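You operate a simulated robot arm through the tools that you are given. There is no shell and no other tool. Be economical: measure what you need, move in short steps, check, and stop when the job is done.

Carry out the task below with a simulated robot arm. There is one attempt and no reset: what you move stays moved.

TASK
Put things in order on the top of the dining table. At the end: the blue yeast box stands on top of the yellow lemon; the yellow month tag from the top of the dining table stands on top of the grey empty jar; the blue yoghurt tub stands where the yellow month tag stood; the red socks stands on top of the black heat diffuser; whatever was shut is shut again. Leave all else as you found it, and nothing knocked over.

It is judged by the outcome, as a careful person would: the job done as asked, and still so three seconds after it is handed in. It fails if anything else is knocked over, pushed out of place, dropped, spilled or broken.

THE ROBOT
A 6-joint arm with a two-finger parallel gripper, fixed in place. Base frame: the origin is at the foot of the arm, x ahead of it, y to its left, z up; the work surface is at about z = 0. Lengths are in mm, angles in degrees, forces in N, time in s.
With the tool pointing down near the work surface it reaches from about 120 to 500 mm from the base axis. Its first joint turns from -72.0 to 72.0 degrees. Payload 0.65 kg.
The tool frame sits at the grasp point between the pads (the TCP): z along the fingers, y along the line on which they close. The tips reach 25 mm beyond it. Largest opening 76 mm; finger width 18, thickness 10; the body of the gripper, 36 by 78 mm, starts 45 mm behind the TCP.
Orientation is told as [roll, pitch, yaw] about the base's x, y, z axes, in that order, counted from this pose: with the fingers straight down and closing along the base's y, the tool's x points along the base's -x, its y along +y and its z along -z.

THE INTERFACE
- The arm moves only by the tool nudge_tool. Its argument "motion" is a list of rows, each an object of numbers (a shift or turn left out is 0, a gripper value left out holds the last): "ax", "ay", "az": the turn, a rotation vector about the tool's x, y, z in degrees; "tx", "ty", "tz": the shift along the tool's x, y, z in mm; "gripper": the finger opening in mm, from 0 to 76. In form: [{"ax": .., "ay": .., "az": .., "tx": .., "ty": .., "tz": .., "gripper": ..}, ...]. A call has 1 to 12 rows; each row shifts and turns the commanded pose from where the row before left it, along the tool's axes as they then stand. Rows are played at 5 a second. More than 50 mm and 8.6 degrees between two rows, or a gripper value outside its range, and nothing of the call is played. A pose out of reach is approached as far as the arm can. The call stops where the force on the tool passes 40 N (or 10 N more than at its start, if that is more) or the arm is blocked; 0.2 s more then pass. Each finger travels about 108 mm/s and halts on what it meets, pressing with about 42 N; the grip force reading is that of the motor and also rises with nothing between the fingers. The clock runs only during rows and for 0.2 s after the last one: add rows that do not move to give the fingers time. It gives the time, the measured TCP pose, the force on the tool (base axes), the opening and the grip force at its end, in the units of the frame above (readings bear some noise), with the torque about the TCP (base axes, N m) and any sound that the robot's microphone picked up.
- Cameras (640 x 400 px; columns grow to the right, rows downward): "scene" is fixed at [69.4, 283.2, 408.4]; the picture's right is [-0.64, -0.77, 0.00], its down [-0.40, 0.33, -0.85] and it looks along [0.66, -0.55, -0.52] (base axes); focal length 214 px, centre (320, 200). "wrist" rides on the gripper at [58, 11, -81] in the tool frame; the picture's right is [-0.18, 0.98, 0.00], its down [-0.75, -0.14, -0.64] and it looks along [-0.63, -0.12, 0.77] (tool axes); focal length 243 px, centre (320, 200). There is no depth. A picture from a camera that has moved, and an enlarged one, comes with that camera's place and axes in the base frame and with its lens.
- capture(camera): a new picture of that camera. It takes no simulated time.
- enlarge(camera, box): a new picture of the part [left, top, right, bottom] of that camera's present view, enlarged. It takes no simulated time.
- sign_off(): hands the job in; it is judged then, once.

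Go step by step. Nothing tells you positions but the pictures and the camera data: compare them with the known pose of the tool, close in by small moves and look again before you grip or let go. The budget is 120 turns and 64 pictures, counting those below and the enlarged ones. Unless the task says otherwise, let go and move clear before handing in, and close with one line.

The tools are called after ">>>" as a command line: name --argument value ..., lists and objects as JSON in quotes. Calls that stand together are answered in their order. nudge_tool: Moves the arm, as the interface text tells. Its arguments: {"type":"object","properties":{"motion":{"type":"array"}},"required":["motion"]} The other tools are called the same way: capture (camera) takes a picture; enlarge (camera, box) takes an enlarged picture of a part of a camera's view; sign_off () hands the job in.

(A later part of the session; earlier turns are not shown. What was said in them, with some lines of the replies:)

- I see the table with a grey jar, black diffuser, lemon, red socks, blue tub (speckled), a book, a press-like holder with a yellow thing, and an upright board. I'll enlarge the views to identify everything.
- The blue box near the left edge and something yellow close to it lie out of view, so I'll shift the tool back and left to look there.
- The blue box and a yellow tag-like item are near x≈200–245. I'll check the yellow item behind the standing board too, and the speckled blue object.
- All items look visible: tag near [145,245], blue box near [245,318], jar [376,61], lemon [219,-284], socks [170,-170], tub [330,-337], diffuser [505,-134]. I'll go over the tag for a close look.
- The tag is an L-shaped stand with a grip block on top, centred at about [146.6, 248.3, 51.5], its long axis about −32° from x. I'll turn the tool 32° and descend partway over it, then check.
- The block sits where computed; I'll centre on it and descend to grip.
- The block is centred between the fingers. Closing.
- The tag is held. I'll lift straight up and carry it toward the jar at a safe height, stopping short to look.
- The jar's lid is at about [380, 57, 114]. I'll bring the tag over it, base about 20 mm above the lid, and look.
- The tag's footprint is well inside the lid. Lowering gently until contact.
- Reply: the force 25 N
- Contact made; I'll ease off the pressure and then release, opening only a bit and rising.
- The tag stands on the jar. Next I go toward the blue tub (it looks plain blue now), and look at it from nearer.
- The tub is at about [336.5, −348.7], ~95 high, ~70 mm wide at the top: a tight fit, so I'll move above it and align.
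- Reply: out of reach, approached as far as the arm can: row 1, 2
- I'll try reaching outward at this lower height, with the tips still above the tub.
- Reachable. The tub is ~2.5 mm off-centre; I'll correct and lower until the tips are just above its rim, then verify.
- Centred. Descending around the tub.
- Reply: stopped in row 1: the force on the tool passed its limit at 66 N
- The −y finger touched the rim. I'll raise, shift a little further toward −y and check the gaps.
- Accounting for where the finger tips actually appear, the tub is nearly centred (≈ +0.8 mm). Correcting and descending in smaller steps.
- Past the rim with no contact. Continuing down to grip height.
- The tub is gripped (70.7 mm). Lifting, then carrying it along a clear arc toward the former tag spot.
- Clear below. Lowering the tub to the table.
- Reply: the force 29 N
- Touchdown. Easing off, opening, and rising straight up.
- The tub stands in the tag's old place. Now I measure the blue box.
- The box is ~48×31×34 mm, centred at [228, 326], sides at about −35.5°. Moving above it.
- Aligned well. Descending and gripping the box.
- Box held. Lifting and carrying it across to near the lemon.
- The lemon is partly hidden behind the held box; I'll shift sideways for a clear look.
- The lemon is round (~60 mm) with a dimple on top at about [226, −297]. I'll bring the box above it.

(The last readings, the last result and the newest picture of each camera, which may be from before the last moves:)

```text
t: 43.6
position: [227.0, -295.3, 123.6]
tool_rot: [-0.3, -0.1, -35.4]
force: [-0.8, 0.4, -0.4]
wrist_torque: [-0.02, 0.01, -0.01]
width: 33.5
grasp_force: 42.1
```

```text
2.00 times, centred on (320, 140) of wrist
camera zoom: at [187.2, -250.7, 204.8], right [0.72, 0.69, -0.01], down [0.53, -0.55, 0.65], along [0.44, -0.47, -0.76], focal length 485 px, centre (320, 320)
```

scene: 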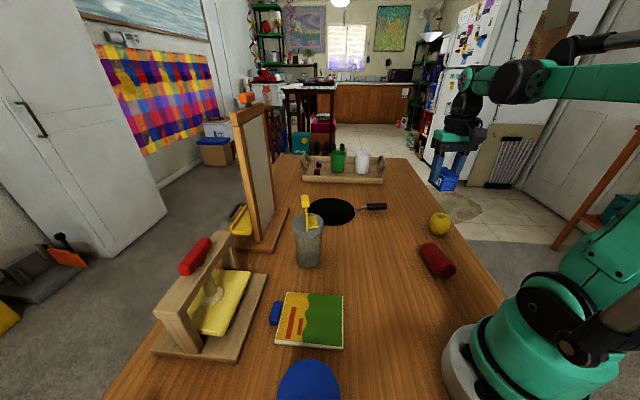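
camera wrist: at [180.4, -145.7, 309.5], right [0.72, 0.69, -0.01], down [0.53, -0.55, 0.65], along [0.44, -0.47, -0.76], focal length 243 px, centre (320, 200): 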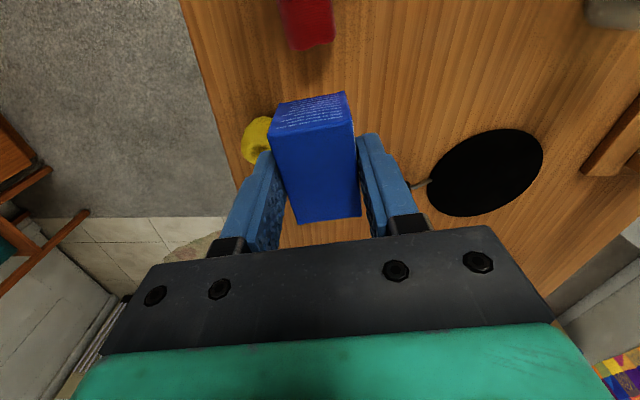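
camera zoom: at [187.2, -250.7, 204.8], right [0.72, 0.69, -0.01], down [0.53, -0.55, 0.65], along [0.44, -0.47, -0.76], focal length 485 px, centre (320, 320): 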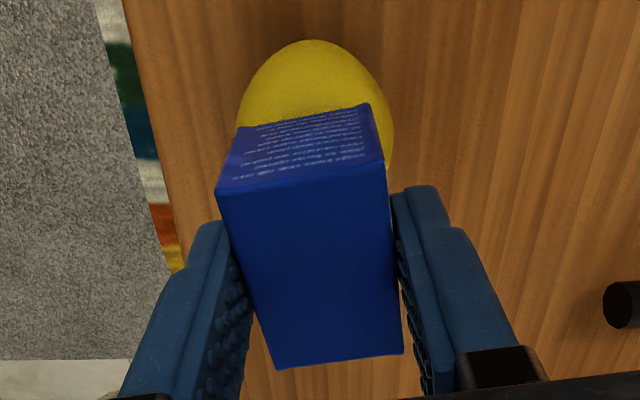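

The box ("…ST" visible, yeast) is above the lemon. Small centring shift and lower gently.

>>> nudge_tool --motion '[{"tx": 3, "ty": -1, "tz": 8}, {"tz": 8}, {"tz": 4}, {}]'

>>> enlarge --camera "scene" --box '[410, 190, 470, 250]'

```text
t: 44.6
position: [225.2, -294.4, 101.6]
tool_rot: [-0.2, -0.1, -35.5]
force: [0.1, 0.3, -0.6]
wrist_torque: [0.0, -0.01, 0.04]
width: 32.9
grasp_force: 41.9
```

```text
6.67 times, centred on (440, 220) of scene
camera zoom: at [69.4, 283.2, 408.4], right [-0.64, -0.77, 0.0], down [-0.4, 0.33, -0.85], along [0.66, -0.55, -0.52], focal length 1430 px, centre (-480, 67)
```

zoom: 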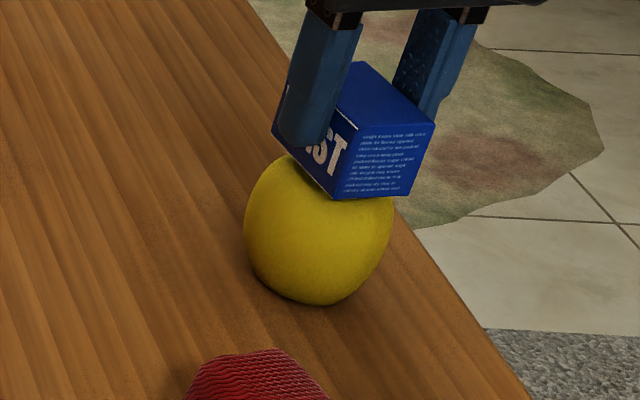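

Centred in this view. Lowering to contact in small steps.

>>> nudge_tool --motion '[{"tz": 1.5}, {"tz": 1.5}, {}]'

```text
t: 45.4
position: [226.0, -292.1, 100.9]
tool_rot: [-0.3, -0.2, -35.5]
force: [0.1, 1.1, 0.1]
wrist_torque: [-0.05, -0.05, 0.0]
width: 33.3
grasp_force: 42.2
```

>>> nudge_tool --motion '[{"tz": 1.5}, {"tz": 1.5}, {}]'

```text
t: 46.2
position: [225.0, -292.5, 97.7]
tool_rot: [-0.3, 0.0, -35.5]
force: [0.7, 0.7, -0.4]
wrist_torque: [0.02, 0.02, -0.01]
width: 33.1
grasp_force: 41.8
```

>>> nudge_tool --motion '[{"tz": 1.2}, {"tz": 1.2}, {}]'

>>> enlarge --camera "scene" --box '[410, 190, 470, 250]'

```text
t: 47.0
position: [223.8, -292.0, 96.0]
tool_rot: [-0.3, -0.2, -35.5]
force: [2.4, 0.2, 34.1]
wrist_torque: [0.01, -0.48, -0.02]
width: 33.1
grasp_force: 42.1
```

```text
6.67 times, centred on (440, 220) of scene
camera zoom: at [69.3, 283.3, 408.3], right [-0.64, -0.77, 0.0], down [-0.4, 0.33, -0.85], along [0.66, -0.55, -0.52], focal length 1430 px, centre (-480, 67)
```

zoom: 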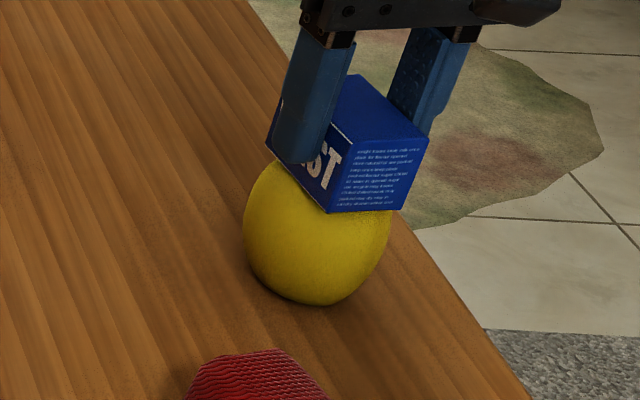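

Contact, but the pressure centre is toward +x of the box, so the box sits slightly too close to −x. I'll lift a little, shift ~4 mm and touch again.

>>> nudge_tool --motion '[{"tz": -5}, {"tx": -4, "ty": 1}, {"tz": 2}, {"tz": 1}, {}]'

>>> nudge_tool --motion '[{"tz": 0.8}, {"tz": 0.8}, {}]'

```text
t: 48.2
position: [228.1, -293.6, 97.4]
tool_rot: [-0.3, -0.1, -35.5]
force: [0.2, 0.6, -0.5]
wrist_torque: [0.06, 0.02, 0.0]
width: 33.1
grasp_force: 42.1
```

```text
t: 49.0
position: [227.3, -294.5, 94.6]
tool_rot: [-0.3, -0.1, -35.5]
force: [0.4, -0.5, 0.7]
wrist_torque: [0.0, 0.01, -0.02]
width: 33.4
grasp_force: 42.0
```

>>> nudge_tool --motion '[{"tz": 0.7}, {"tz": 0.7}, {}]'

```text
t: 49.8
position: [228.0, -294.0, 94.9]
tool_rot: [-0.3, -0.2, -35.4]
force: [-1.3, 1.9, 36.8]
wrist_torque: [0.16, -0.22, 0.0]
width: 33.0
grasp_force: 42.2
```

The contact high point is fixed at about [235, −292]; the box centre is now ~[229, −295], inside the dimple's rim. I'll ease off and open only a few mm to see whether it sits stably.

>>> nudge_tool --motion '[{"tz": -0.6}, {"gripper": 37}, {}, {}, {}]'

>>> enlarge --camera "scene" --box '[410, 190, 470, 250]'

>>> enlarge --camera "wrist" --box '[200, 40, 440, 240]'

```text
t: 51.0
position: [228.1, -294.8, 93.7]
tool_rot: [-0.4, -0.2, -35.5]
force: [-0.3, -0.1, 0.1]
wrist_torque: [-0.03, 0.02, 0.02]
width: 37.1
grasp_force: 0.0
```

```text
6.67 times, centred on (440, 220) of scene
camera zoom: at [69.4, 283.2, 408.4], right [-0.64, -0.77, 0.0], down [-0.4, 0.33, -0.85], along [0.66, -0.55, -0.52], focal length 1430 px, centre (-480, 67)
```

zoom: 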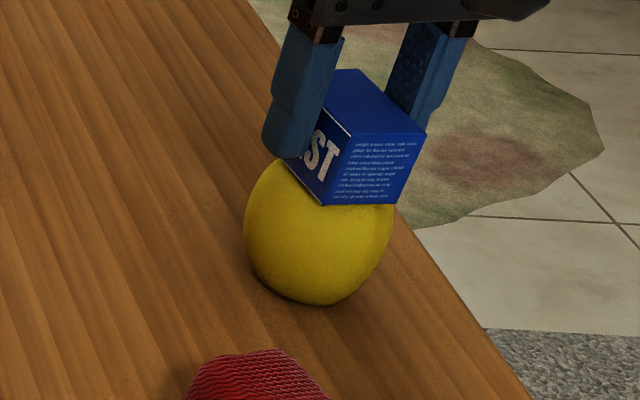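

```text
2.00 times, centred on (320, 140) of wrist
camera zoom: at [188.3, -250.6, 175.1], right [0.72, 0.69, -0.01], down [0.53, -0.55, 0.65], along [0.44, -0.47, -0.76], focal length 485 px, centre (320, 320)
```

zoom: 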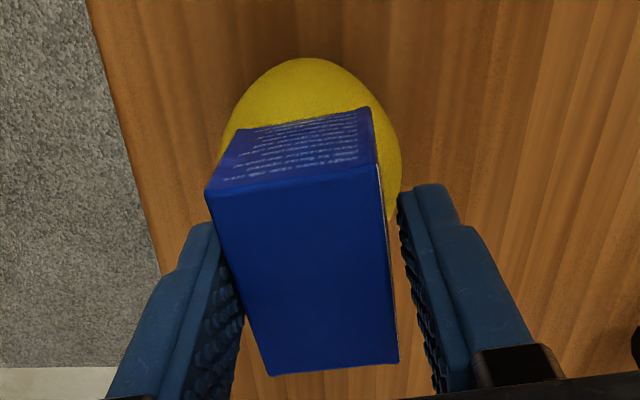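

The box leans slightly toward the −y finger, so its mass must move toward +y (consistent with the contact reading). I'll regrip, lift a little, shift and retry.

>>> nudge_tool --motion '[{"gripper": 25}, {}, {}, {"tz": -5}, {"ty": 4.5, "tx": -2.2}, {"tz": 3}, {}]'

>>> nudge_tool --motion '[{"tz": 0.8}, {"tz": 0.8}, {}]'

```text
t: 52.6
position: [232.2, -291.8, 97.1]
tool_rot: [-0.3, -0.2, -35.5]
force: [-0.8, 0.0, -0.7]
wrist_torque: [-0.05, -0.01, -0.01]
width: 32.9
grasp_force: 41.8
```

```text
t: 53.4
position: [232.7, -292.1, 95.5]
tool_rot: [-0.2, -0.1, -35.5]
force: [-0.2, 0.1, 0.0]
wrist_torque: [0.0, 0.0, -0.01]
width: 33.0
grasp_force: 42.4
```

>>> nudge_tool --motion '[{"tz": 0.7}, {"tz": 0.7}, {}]'

```text
t: 54.2
position: [232.4, -291.9, 94.4]
tool_rot: [-0.3, -0.1, -35.6]
force: [1.9, 0.6, 9.5]
wrist_torque: [0.0, -0.03, 0.01]
width: 33.4
grasp_force: 42.3
```

>>> nudge_tool --motion '[{"tz": 0.5}, {}]'

```text
t: 54.8
position: [232.8, -291.4, 92.8]
tool_rot: [-0.2, -0.1, -35.5]
force: [1.4, 2.4, 21.5]
wrist_torque: [0.12, -0.03, -0.01]
width: 32.9
grasp_force: 41.9
```

Now the pressure centre lies nearly under the box centre. Ease off and open slightly.

>>> nudge_tool --motion '[{"tz": -0.7}, {"gripper": 37}, {}, {}, {}]'

>>> enlarge --camera "wrist" --box '[200, 40, 440, 240]'

>>> enlarge --camera "scene" --box '[410, 190, 470, 250]'

```text
t: 56.0
position: [231.5, -292.5, 93.6]
tool_rot: [-0.3, 0.0, -35.5]
force: [0.7, -0.5, 0.5]
wrist_torque: [0.0, -0.04, -0.01]
width: 37.1
grasp_force: 0.0
```

```text
2.00 times, centred on (320, 140) of wrist
camera zoom: at [191.7, -247.8, 175.0], right [0.72, 0.69, -0.01], down [0.53, -0.55, 0.65], along [0.44, -0.47, -0.76], focal length 485 px, centre (320, 320)
```

zoom: 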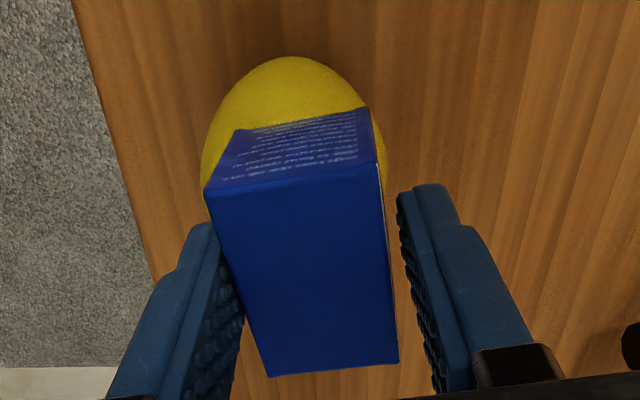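

```text
6.67 times, centred on (440, 220) of scene
camera zoom: at [69.4, 283.2, 408.4], right [-0.64, -0.77, 0.0], down [-0.4, 0.33, -0.85], along [0.66, -0.55, -0.52], focal length 1430 px, centre (-480, 67)
```

zoom: 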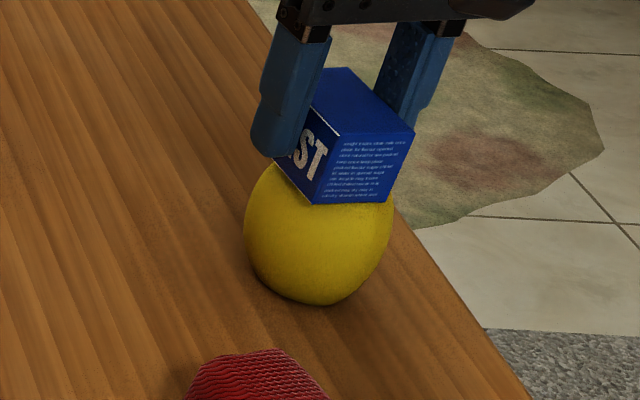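

It rests close to the −y finger with only a slight tilt. I'll move that finger away 1.5 mm to see whether the box stays by itself.

>>> nudge_tool --motion '[{"ty": -1.5}, {}, {}, {}]'

>>> enlarge --camera "wrist" --box '[200, 40, 440, 240]'

```text
t: 57.0
position: [231.0, -292.4, 94.6]
tool_rot: [-0.3, -0.2, -35.5]
force: [0.6, 0.7, 0.1]
wrist_torque: [0.0, -0.03, 0.01]
width: 37.0
grasp_force: 0.1
```

```text
2.00 times, centred on (320, 140) of wrist
camera zoom: at [191.0, -248.5, 174.9], right [0.72, 0.69, -0.01], down [0.53, -0.55, 0.65], along [0.44, -0.47, -0.76], focal length 485 px, centre (320, 320)
```

zoom: 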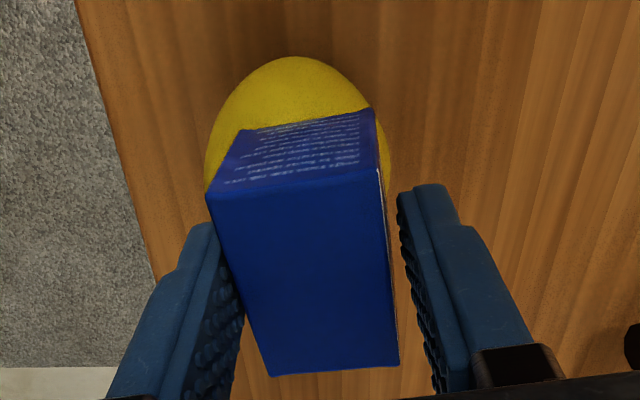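

The box follows the finger: it tips toward the dimple because it sits on the rim's high edge. I'll recentre it over the dimple (~[227, −297]) and let it settle on the whole rim.

>>> nudge_tool --motion '[{"gripper": 25}, {}, {}, {"tz": -5}, {"ty": -5.5, "tx": 1}, {"tz": 4}, {}]'

>>> nudge_tool --motion '[{"tz": 0.8}, {"tz": 0.8}, {}]'

```text
t: 58.6
position: [227.1, -294.9, 95.8]
tool_rot: [-0.2, -0.1, -35.5]
force: [0.3, 0.8, -0.3]
wrist_torque: [0.0, -0.04, 0.0]
width: 33.2
grasp_force: 41.7
```

```text
t: 59.4
position: [226.7, -295.0, 93.9]
tool_rot: [-0.3, 0.0, -35.4]
force: [1.1, -0.3, 7.7]
wrist_torque: [0.04, -0.12, -0.04]
width: 33.1
grasp_force: 42.7
```

>>> nudge_tool --motion '[{"tz": -0.2}, {"gripper": 36}, {"gripper": 39}, {"gripper": 42}, {}, {}, {}]'

>>> enlarge --camera "wrist" --box '[200, 40, 440, 240]'

>>> enlarge --camera "scene" --box '[410, 190, 470, 250]'

```text
t: 61.0
position: [226.8, -296.6, 94.0]
tool_rot: [-0.3, -0.1, -35.5]
force: [0.8, -0.4, 0.0]
wrist_torque: [0.04, -0.02, 0.02]
width: 42.0
grasp_force: 0.1
```

```text
2.00 times, centred on (320, 140) of wrist
camera zoom: at [186.9, -252.3, 174.4], right [0.72, 0.69, -0.01], down [0.53, -0.55, 0.65], along [0.44, -0.47, -0.76], focal length 485 px, centre (320, 320)
```

zoom: 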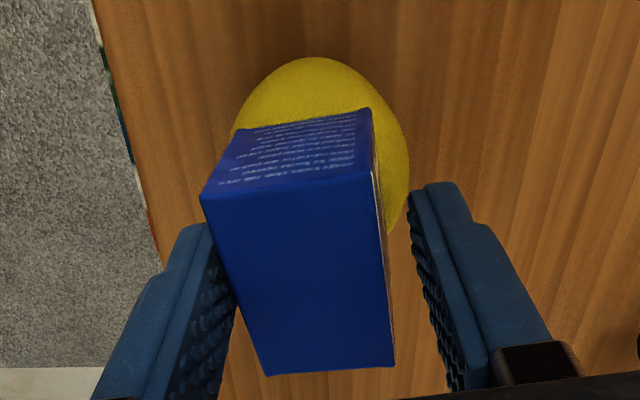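

```text
6.67 times, centred on (440, 220) of scene
camera zoom: at [69.4, 283.2, 408.4], right [-0.64, -0.77, 0.0], down [-0.4, 0.33, -0.85], along [0.66, -0.55, -0.52], focal length 1430 px, centre (-480, 67)
```

zoom: 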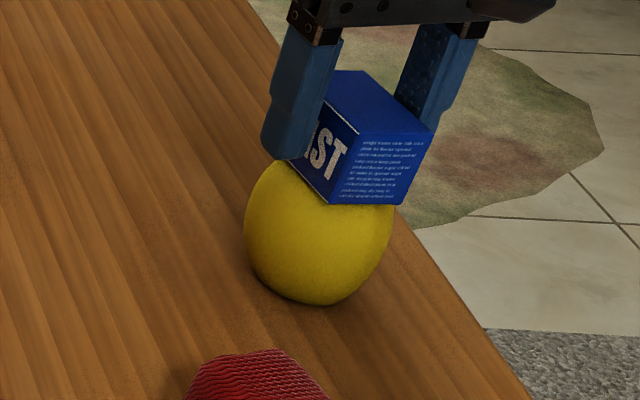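

The lemon's rim is itself tilted a few degrees that way, so the box may already be resting on the whole rim. I'll move the near finger away a little more to test.

>>> nudge_tool --motion '[{"ty": -2}, {}, {}, {}]'

>>> enlarge --camera "wrist" --box '[200, 40, 440, 240]'

```text
t: 62.0
position: [226.3, -297.7, 93.9]
tool_rot: [-0.4, -0.2, -35.4]
force: [0.6, 0.2, 0.2]
wrist_torque: [0.02, 0.03, 0.01]
width: 42.0
grasp_force: 0.1
```

```text
2.00 times, centred on (320, 140) of wrist
camera zoom: at [185.7, -254.3, 174.2], right [0.72, 0.69, -0.01], down [0.53, -0.55, 0.65], along [0.44, -0.47, -0.76], focal length 485 px, centre (320, 320)
```

zoom: 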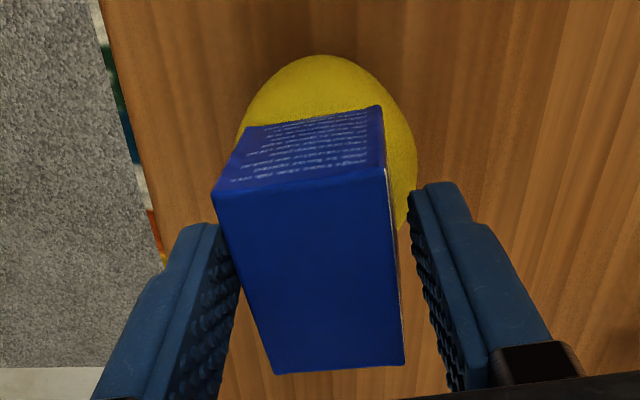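

The box stayed put with the lemon while the finger moved away, so it rests by itself. Opening wider and rising straight up.

>>> nudge_tool --motion '[{"gripper": 50}, {"gripper": 60}, {}, {"tz": -10}, {"tz": -30}, {"tz": -40}, {"tz": -40}, {}]'

>>> enlarge --camera "scene" --box '[400, 190, 480, 290]'

>>> capture --camera "wrist"

```text
t: 63.8
position: [226.8, -293.7, 213.8]
tool_rot: [-0.3, -0.1, -35.5]
force: [0.3, -0.2, -0.1]
wrist_torque: [0.0, -0.02, 0.01]
width: 60.4
grasp_force: 0.1
```

```text
4.00 times, centred on (440, 240) of scene
camera zoom: at [69.4, 283.2, 408.4], right [-0.64, -0.77, 0.0], down [-0.4, 0.33, -0.85], along [0.66, -0.55, -0.52], focal length 858 px, centre (-160, 40)
```

zoom: 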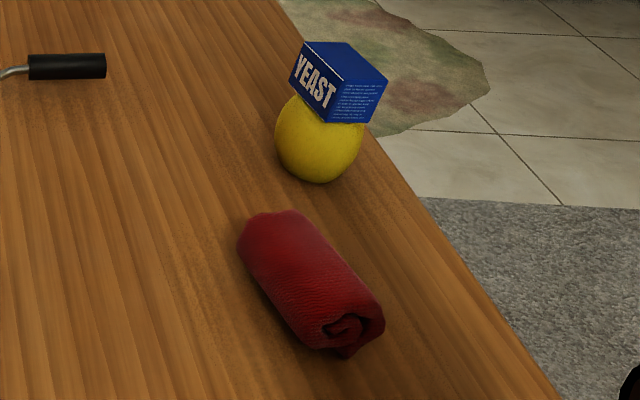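

```text
8 pictures are left
camera wrist: at [186.1, -250.5, 295.0], right [0.72, 0.69, -0.01], down [0.53, -0.55, 0.65], along [0.44, -0.47, -0.76], focal length 243 px, centre (320, 200)
```

wrist: 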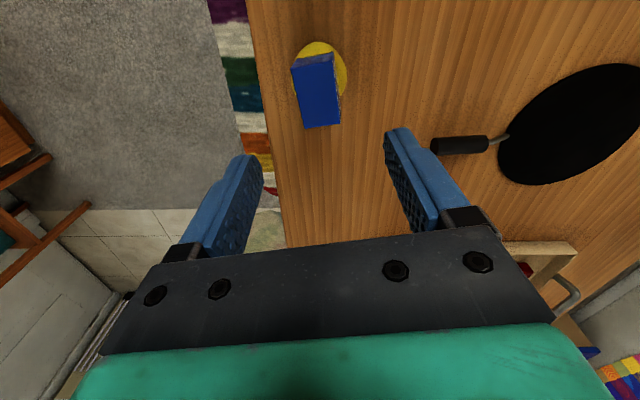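

The yeast box stands on the lemon. Next are the socks at about [169, −163], axis ≈ −34°, which matches the present tool yaw; I'll move over them and look.

>>> nudge_tool --motion '[{"tx": 41.3, "ty": 24.6, "gripper": 76}, {"tx": 41.3, "ty": 24.6}, {"tx": 41.3, "ty": 24.6}, {"tz": 40}, {"tz": 35}, {"tz": 30}, {}]'

>>> enlarge --camera "wrist" --box '[180, 20, 460, 240]'

```text
t: 65.4
position: [168.1, -166.3, 110.7]
tool_rot: [-0.3, -0.1, -35.5]
force: [0.0, 0.2, -0.4]
wrist_torque: [-0.01, 0.01, 0.02]
width: 75.8
grasp_force: 0.0
```

```text
1.82 times, centred on (320, 130) of wrist
camera zoom: at [128.5, -122.1, 191.2], right [0.72, 0.69, -0.01], down [0.53, -0.55, 0.65], along [0.44, -0.47, -0.76], focal length 441 px, centre (320, 327)
```

zoom: 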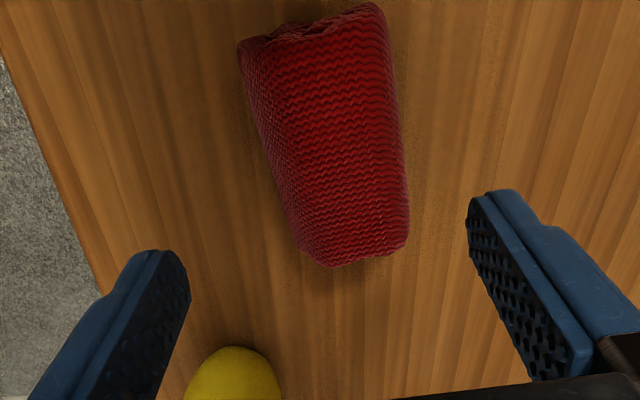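

Socks seen clearly; offset about +4.5 (tool y) and +10 (tool x). Correct, descend and grip.

>>> nudge_tool --motion '[{"tx": 10, "ty": 4.5}, {"tz": 25}, {"tz": 25}, {"tz": 20}, {"tz": 7}, {}, {"gripper": 55}, {"gripper": 38}, {"gripper": 30}, {}, {}]'

```text
t: 67.8
position: [163.6, -156.1, 32.2]
tool_rot: [-0.4, -0.2, -35.5]
force: [0.1, -0.1, 1.0]
wrist_torque: [0.03, -0.01, 0.02]
width: 60.2
grasp_force: 42.4
```

Held (60 mm wide). Lifting and carrying the socks toward the diffuser.

>>> nudge_tool --motion '[{"tz": -15}, {"tz": -35}, {"tz": -40}, {"tx": -33.1, "ty": 30}, {"tx": -33.1, "ty": 30}, {"tx": -33.1, "ty": 30}, {"tx": -33.1, "ty": 30}, {"tx": -33.1, "ty": 30}, {"tx": -33.1, "ty": 30}, {}]'

>>> nudge_tool --motion '[{"az": 8.5}, {"az": 8.5}, {"az": 8.5}, {"az": 8.5}, {"az": 8.5}, {"az": 8.5}, {"az": 8.5}, {"az": 8.5}, {}]'

>>> capture --camera "scene"

```text
t: 70.0
position: [428.0, -120.1, 117.2]
tool_rot: [-0.3, -0.1, -35.6]
force: [-1.2, 0.0, -0.4]
wrist_torque: [0.01, -0.06, -0.03]
width: 60.0
grasp_force: 42.4
```

```text
t: 72.0
position: [430.6, -124.6, 120.8]
tool_rot: [0.0, -0.4, -103.6]
force: [-0.4, 0.1, -0.3]
wrist_torque: [0.0, 0.0, 0.01]
width: 60.1
grasp_force: 42.4
```

```text
6 pictures are left
```

scene: 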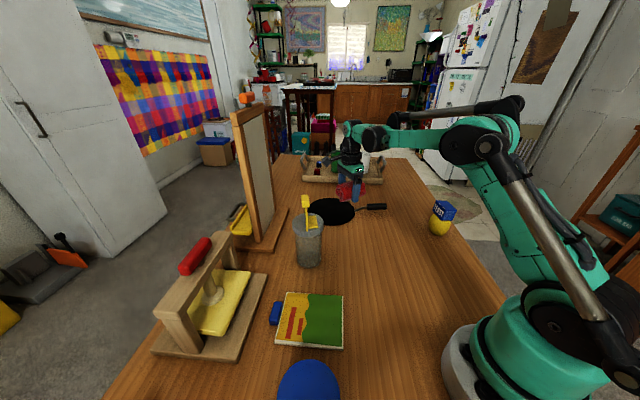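

Lowering a bit, then moving out over the diffuser.

>>> nudge_tool --motion '[{"tz": 25}, {"tz": 20}, {"tx": 7.5, "ty": 21.5}, {"tx": 7.5, "ty": 21.5}, {}]'

>>> enlarge --camera "scene" --box '[280, 140, 400, 250]'

```text
t: 73.2
position: [473.3, -121.3, 76.5]
tool_rot: [0.0, -0.4, -103.5]
force: [-0.2, -0.7, -0.6]
wrist_torque: [0.02, 0.0, -0.01]
width: 59.6
grasp_force: 41.6
```

```text
3.64 times, centred on (340, 195) of scene
camera zoom: at [69.4, 283.2, 408.4], right [-0.64, -0.77, 0.0], down [-0.4, 0.33, -0.85], along [0.66, -0.55, -0.52], focal length 780 px, centre (247, 218)
```

zoom: 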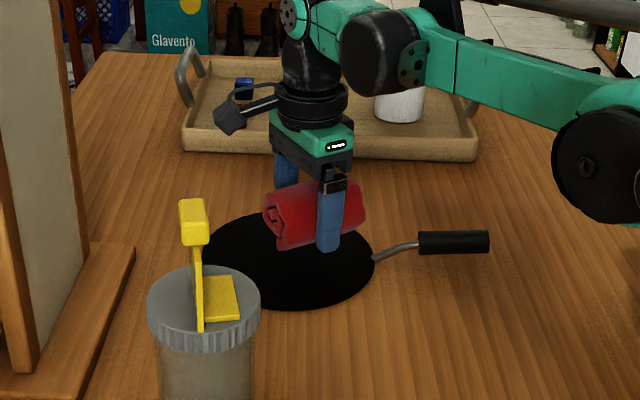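

The socks are over the diffuser, fully within its disc. Lowering to contact.

>>> nudge_tool --motion '[{"ty": 5, "tz": 10}, {"tz": 12}, {"tz": 10}, {"tz": 3}, {}]'

>>> nudge_tool --motion '[{"tz": 1.5}, {"tz": 1.5}, {}]'

```text
t: 74.4
position: [480.6, -124.0, 40.6]
tool_rot: [-0.1, -0.5, -103.5]
force: [-0.5, -0.3, 0.4]
wrist_torque: [0.0, 0.01, 0.02]
width: 59.8
grasp_force: 41.8
```

```text
t: 75.2
position: [479.6, -122.7, 38.5]
tool_rot: [-0.1, -0.5, -103.5]
force: [-2.6, -4.3, 24.8]
wrist_torque: [0.25, 0.1, 0.02]
width: 59.7
grasp_force: 41.6
```

Contact. Easing off, releasing and rising.

>>> nudge_tool --motion '[{"tz": -0.6}, {"gripper": 66}, {"gripper": 76}, {}, {}, {"tz": -15}, {"tz": -25}, {"tz": -30}, {"tz": -20, "ty": -20}, {"tz": -30, "ty": -30}, {"tz": -30, "ty": -40}]'

>>> capture --camera "scene"

```text
t: 77.6
position: [389.4, -103.3, 185.8]
tool_rot: [0.0, -0.4, -103.5]
force: [0.7, 0.1, -0.2]
wrist_torque: [-0.04, 0.0, 0.02]
width: 75.9
grasp_force: 0.2
```

```text
4 pictures are left
```

scene: 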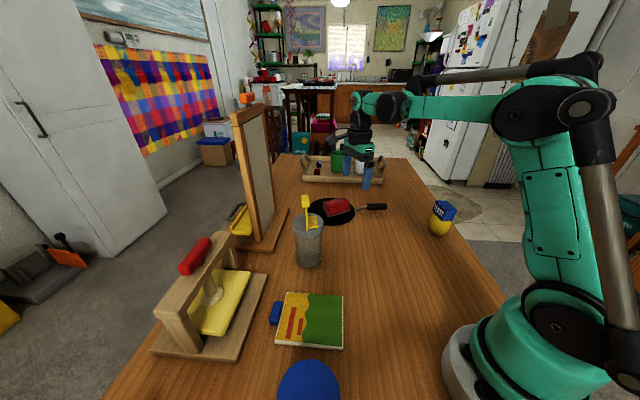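

All four placements appear done and nothing was opened. One closer check before handing in.

>>> enlarge --camera "scene" --box '[280, 170, 470, 280]'

>>> enlarge --camera "scene" --box '[240, 270, 380, 400]'

```text
3.37 times, centred on (375, 225) of scene
camera zoom: at [69.4, 283.2, 408.4], right [-0.64, -0.77, 0.0], down [-0.4, 0.33, -0.85], along [0.66, -0.55, -0.52], focal length 722 px, centre (135, 116)
```

zoom: 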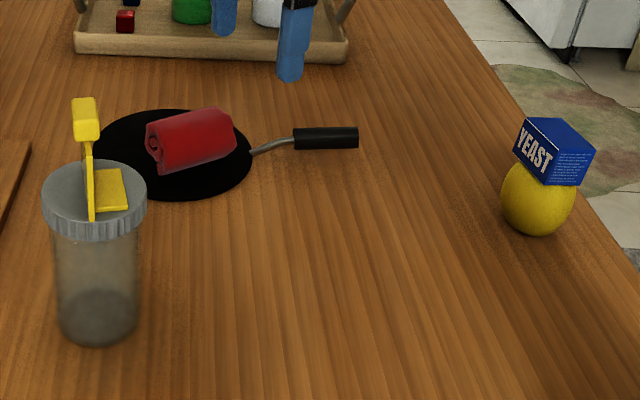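

```text
3.08 times, centred on (310, 335) of scene
camera zoom: at [69.4, 283.2, 408.4], right [-0.64, -0.77, 0.0], down [-0.4, 0.33, -0.85], along [0.66, -0.55, -0.52], focal length 660 px, centre (351, -215)
```

zoom: 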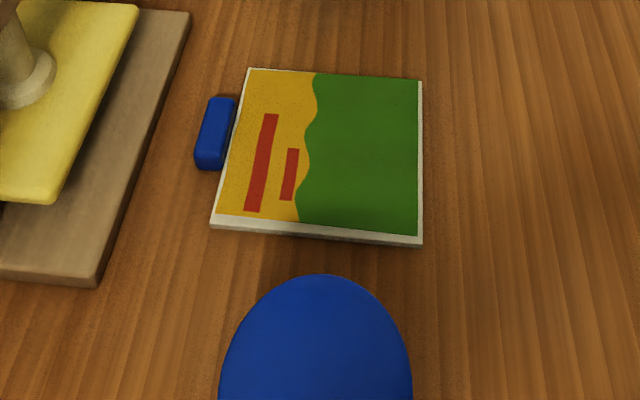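

The tag is on the jar, the socks on the diffuser, the yeast box on the lemon and the tub in the tag's old place, and the arm is clear. I'm handing in.

>>> sign_off

```text
The job is handed in.
```

All four items are where you asked, nothing was knocked over and nothing shut was opened. The yeast box sits slightly tilted on the lemon because the lemon's top is uneven, but it has stayed put since I let go.
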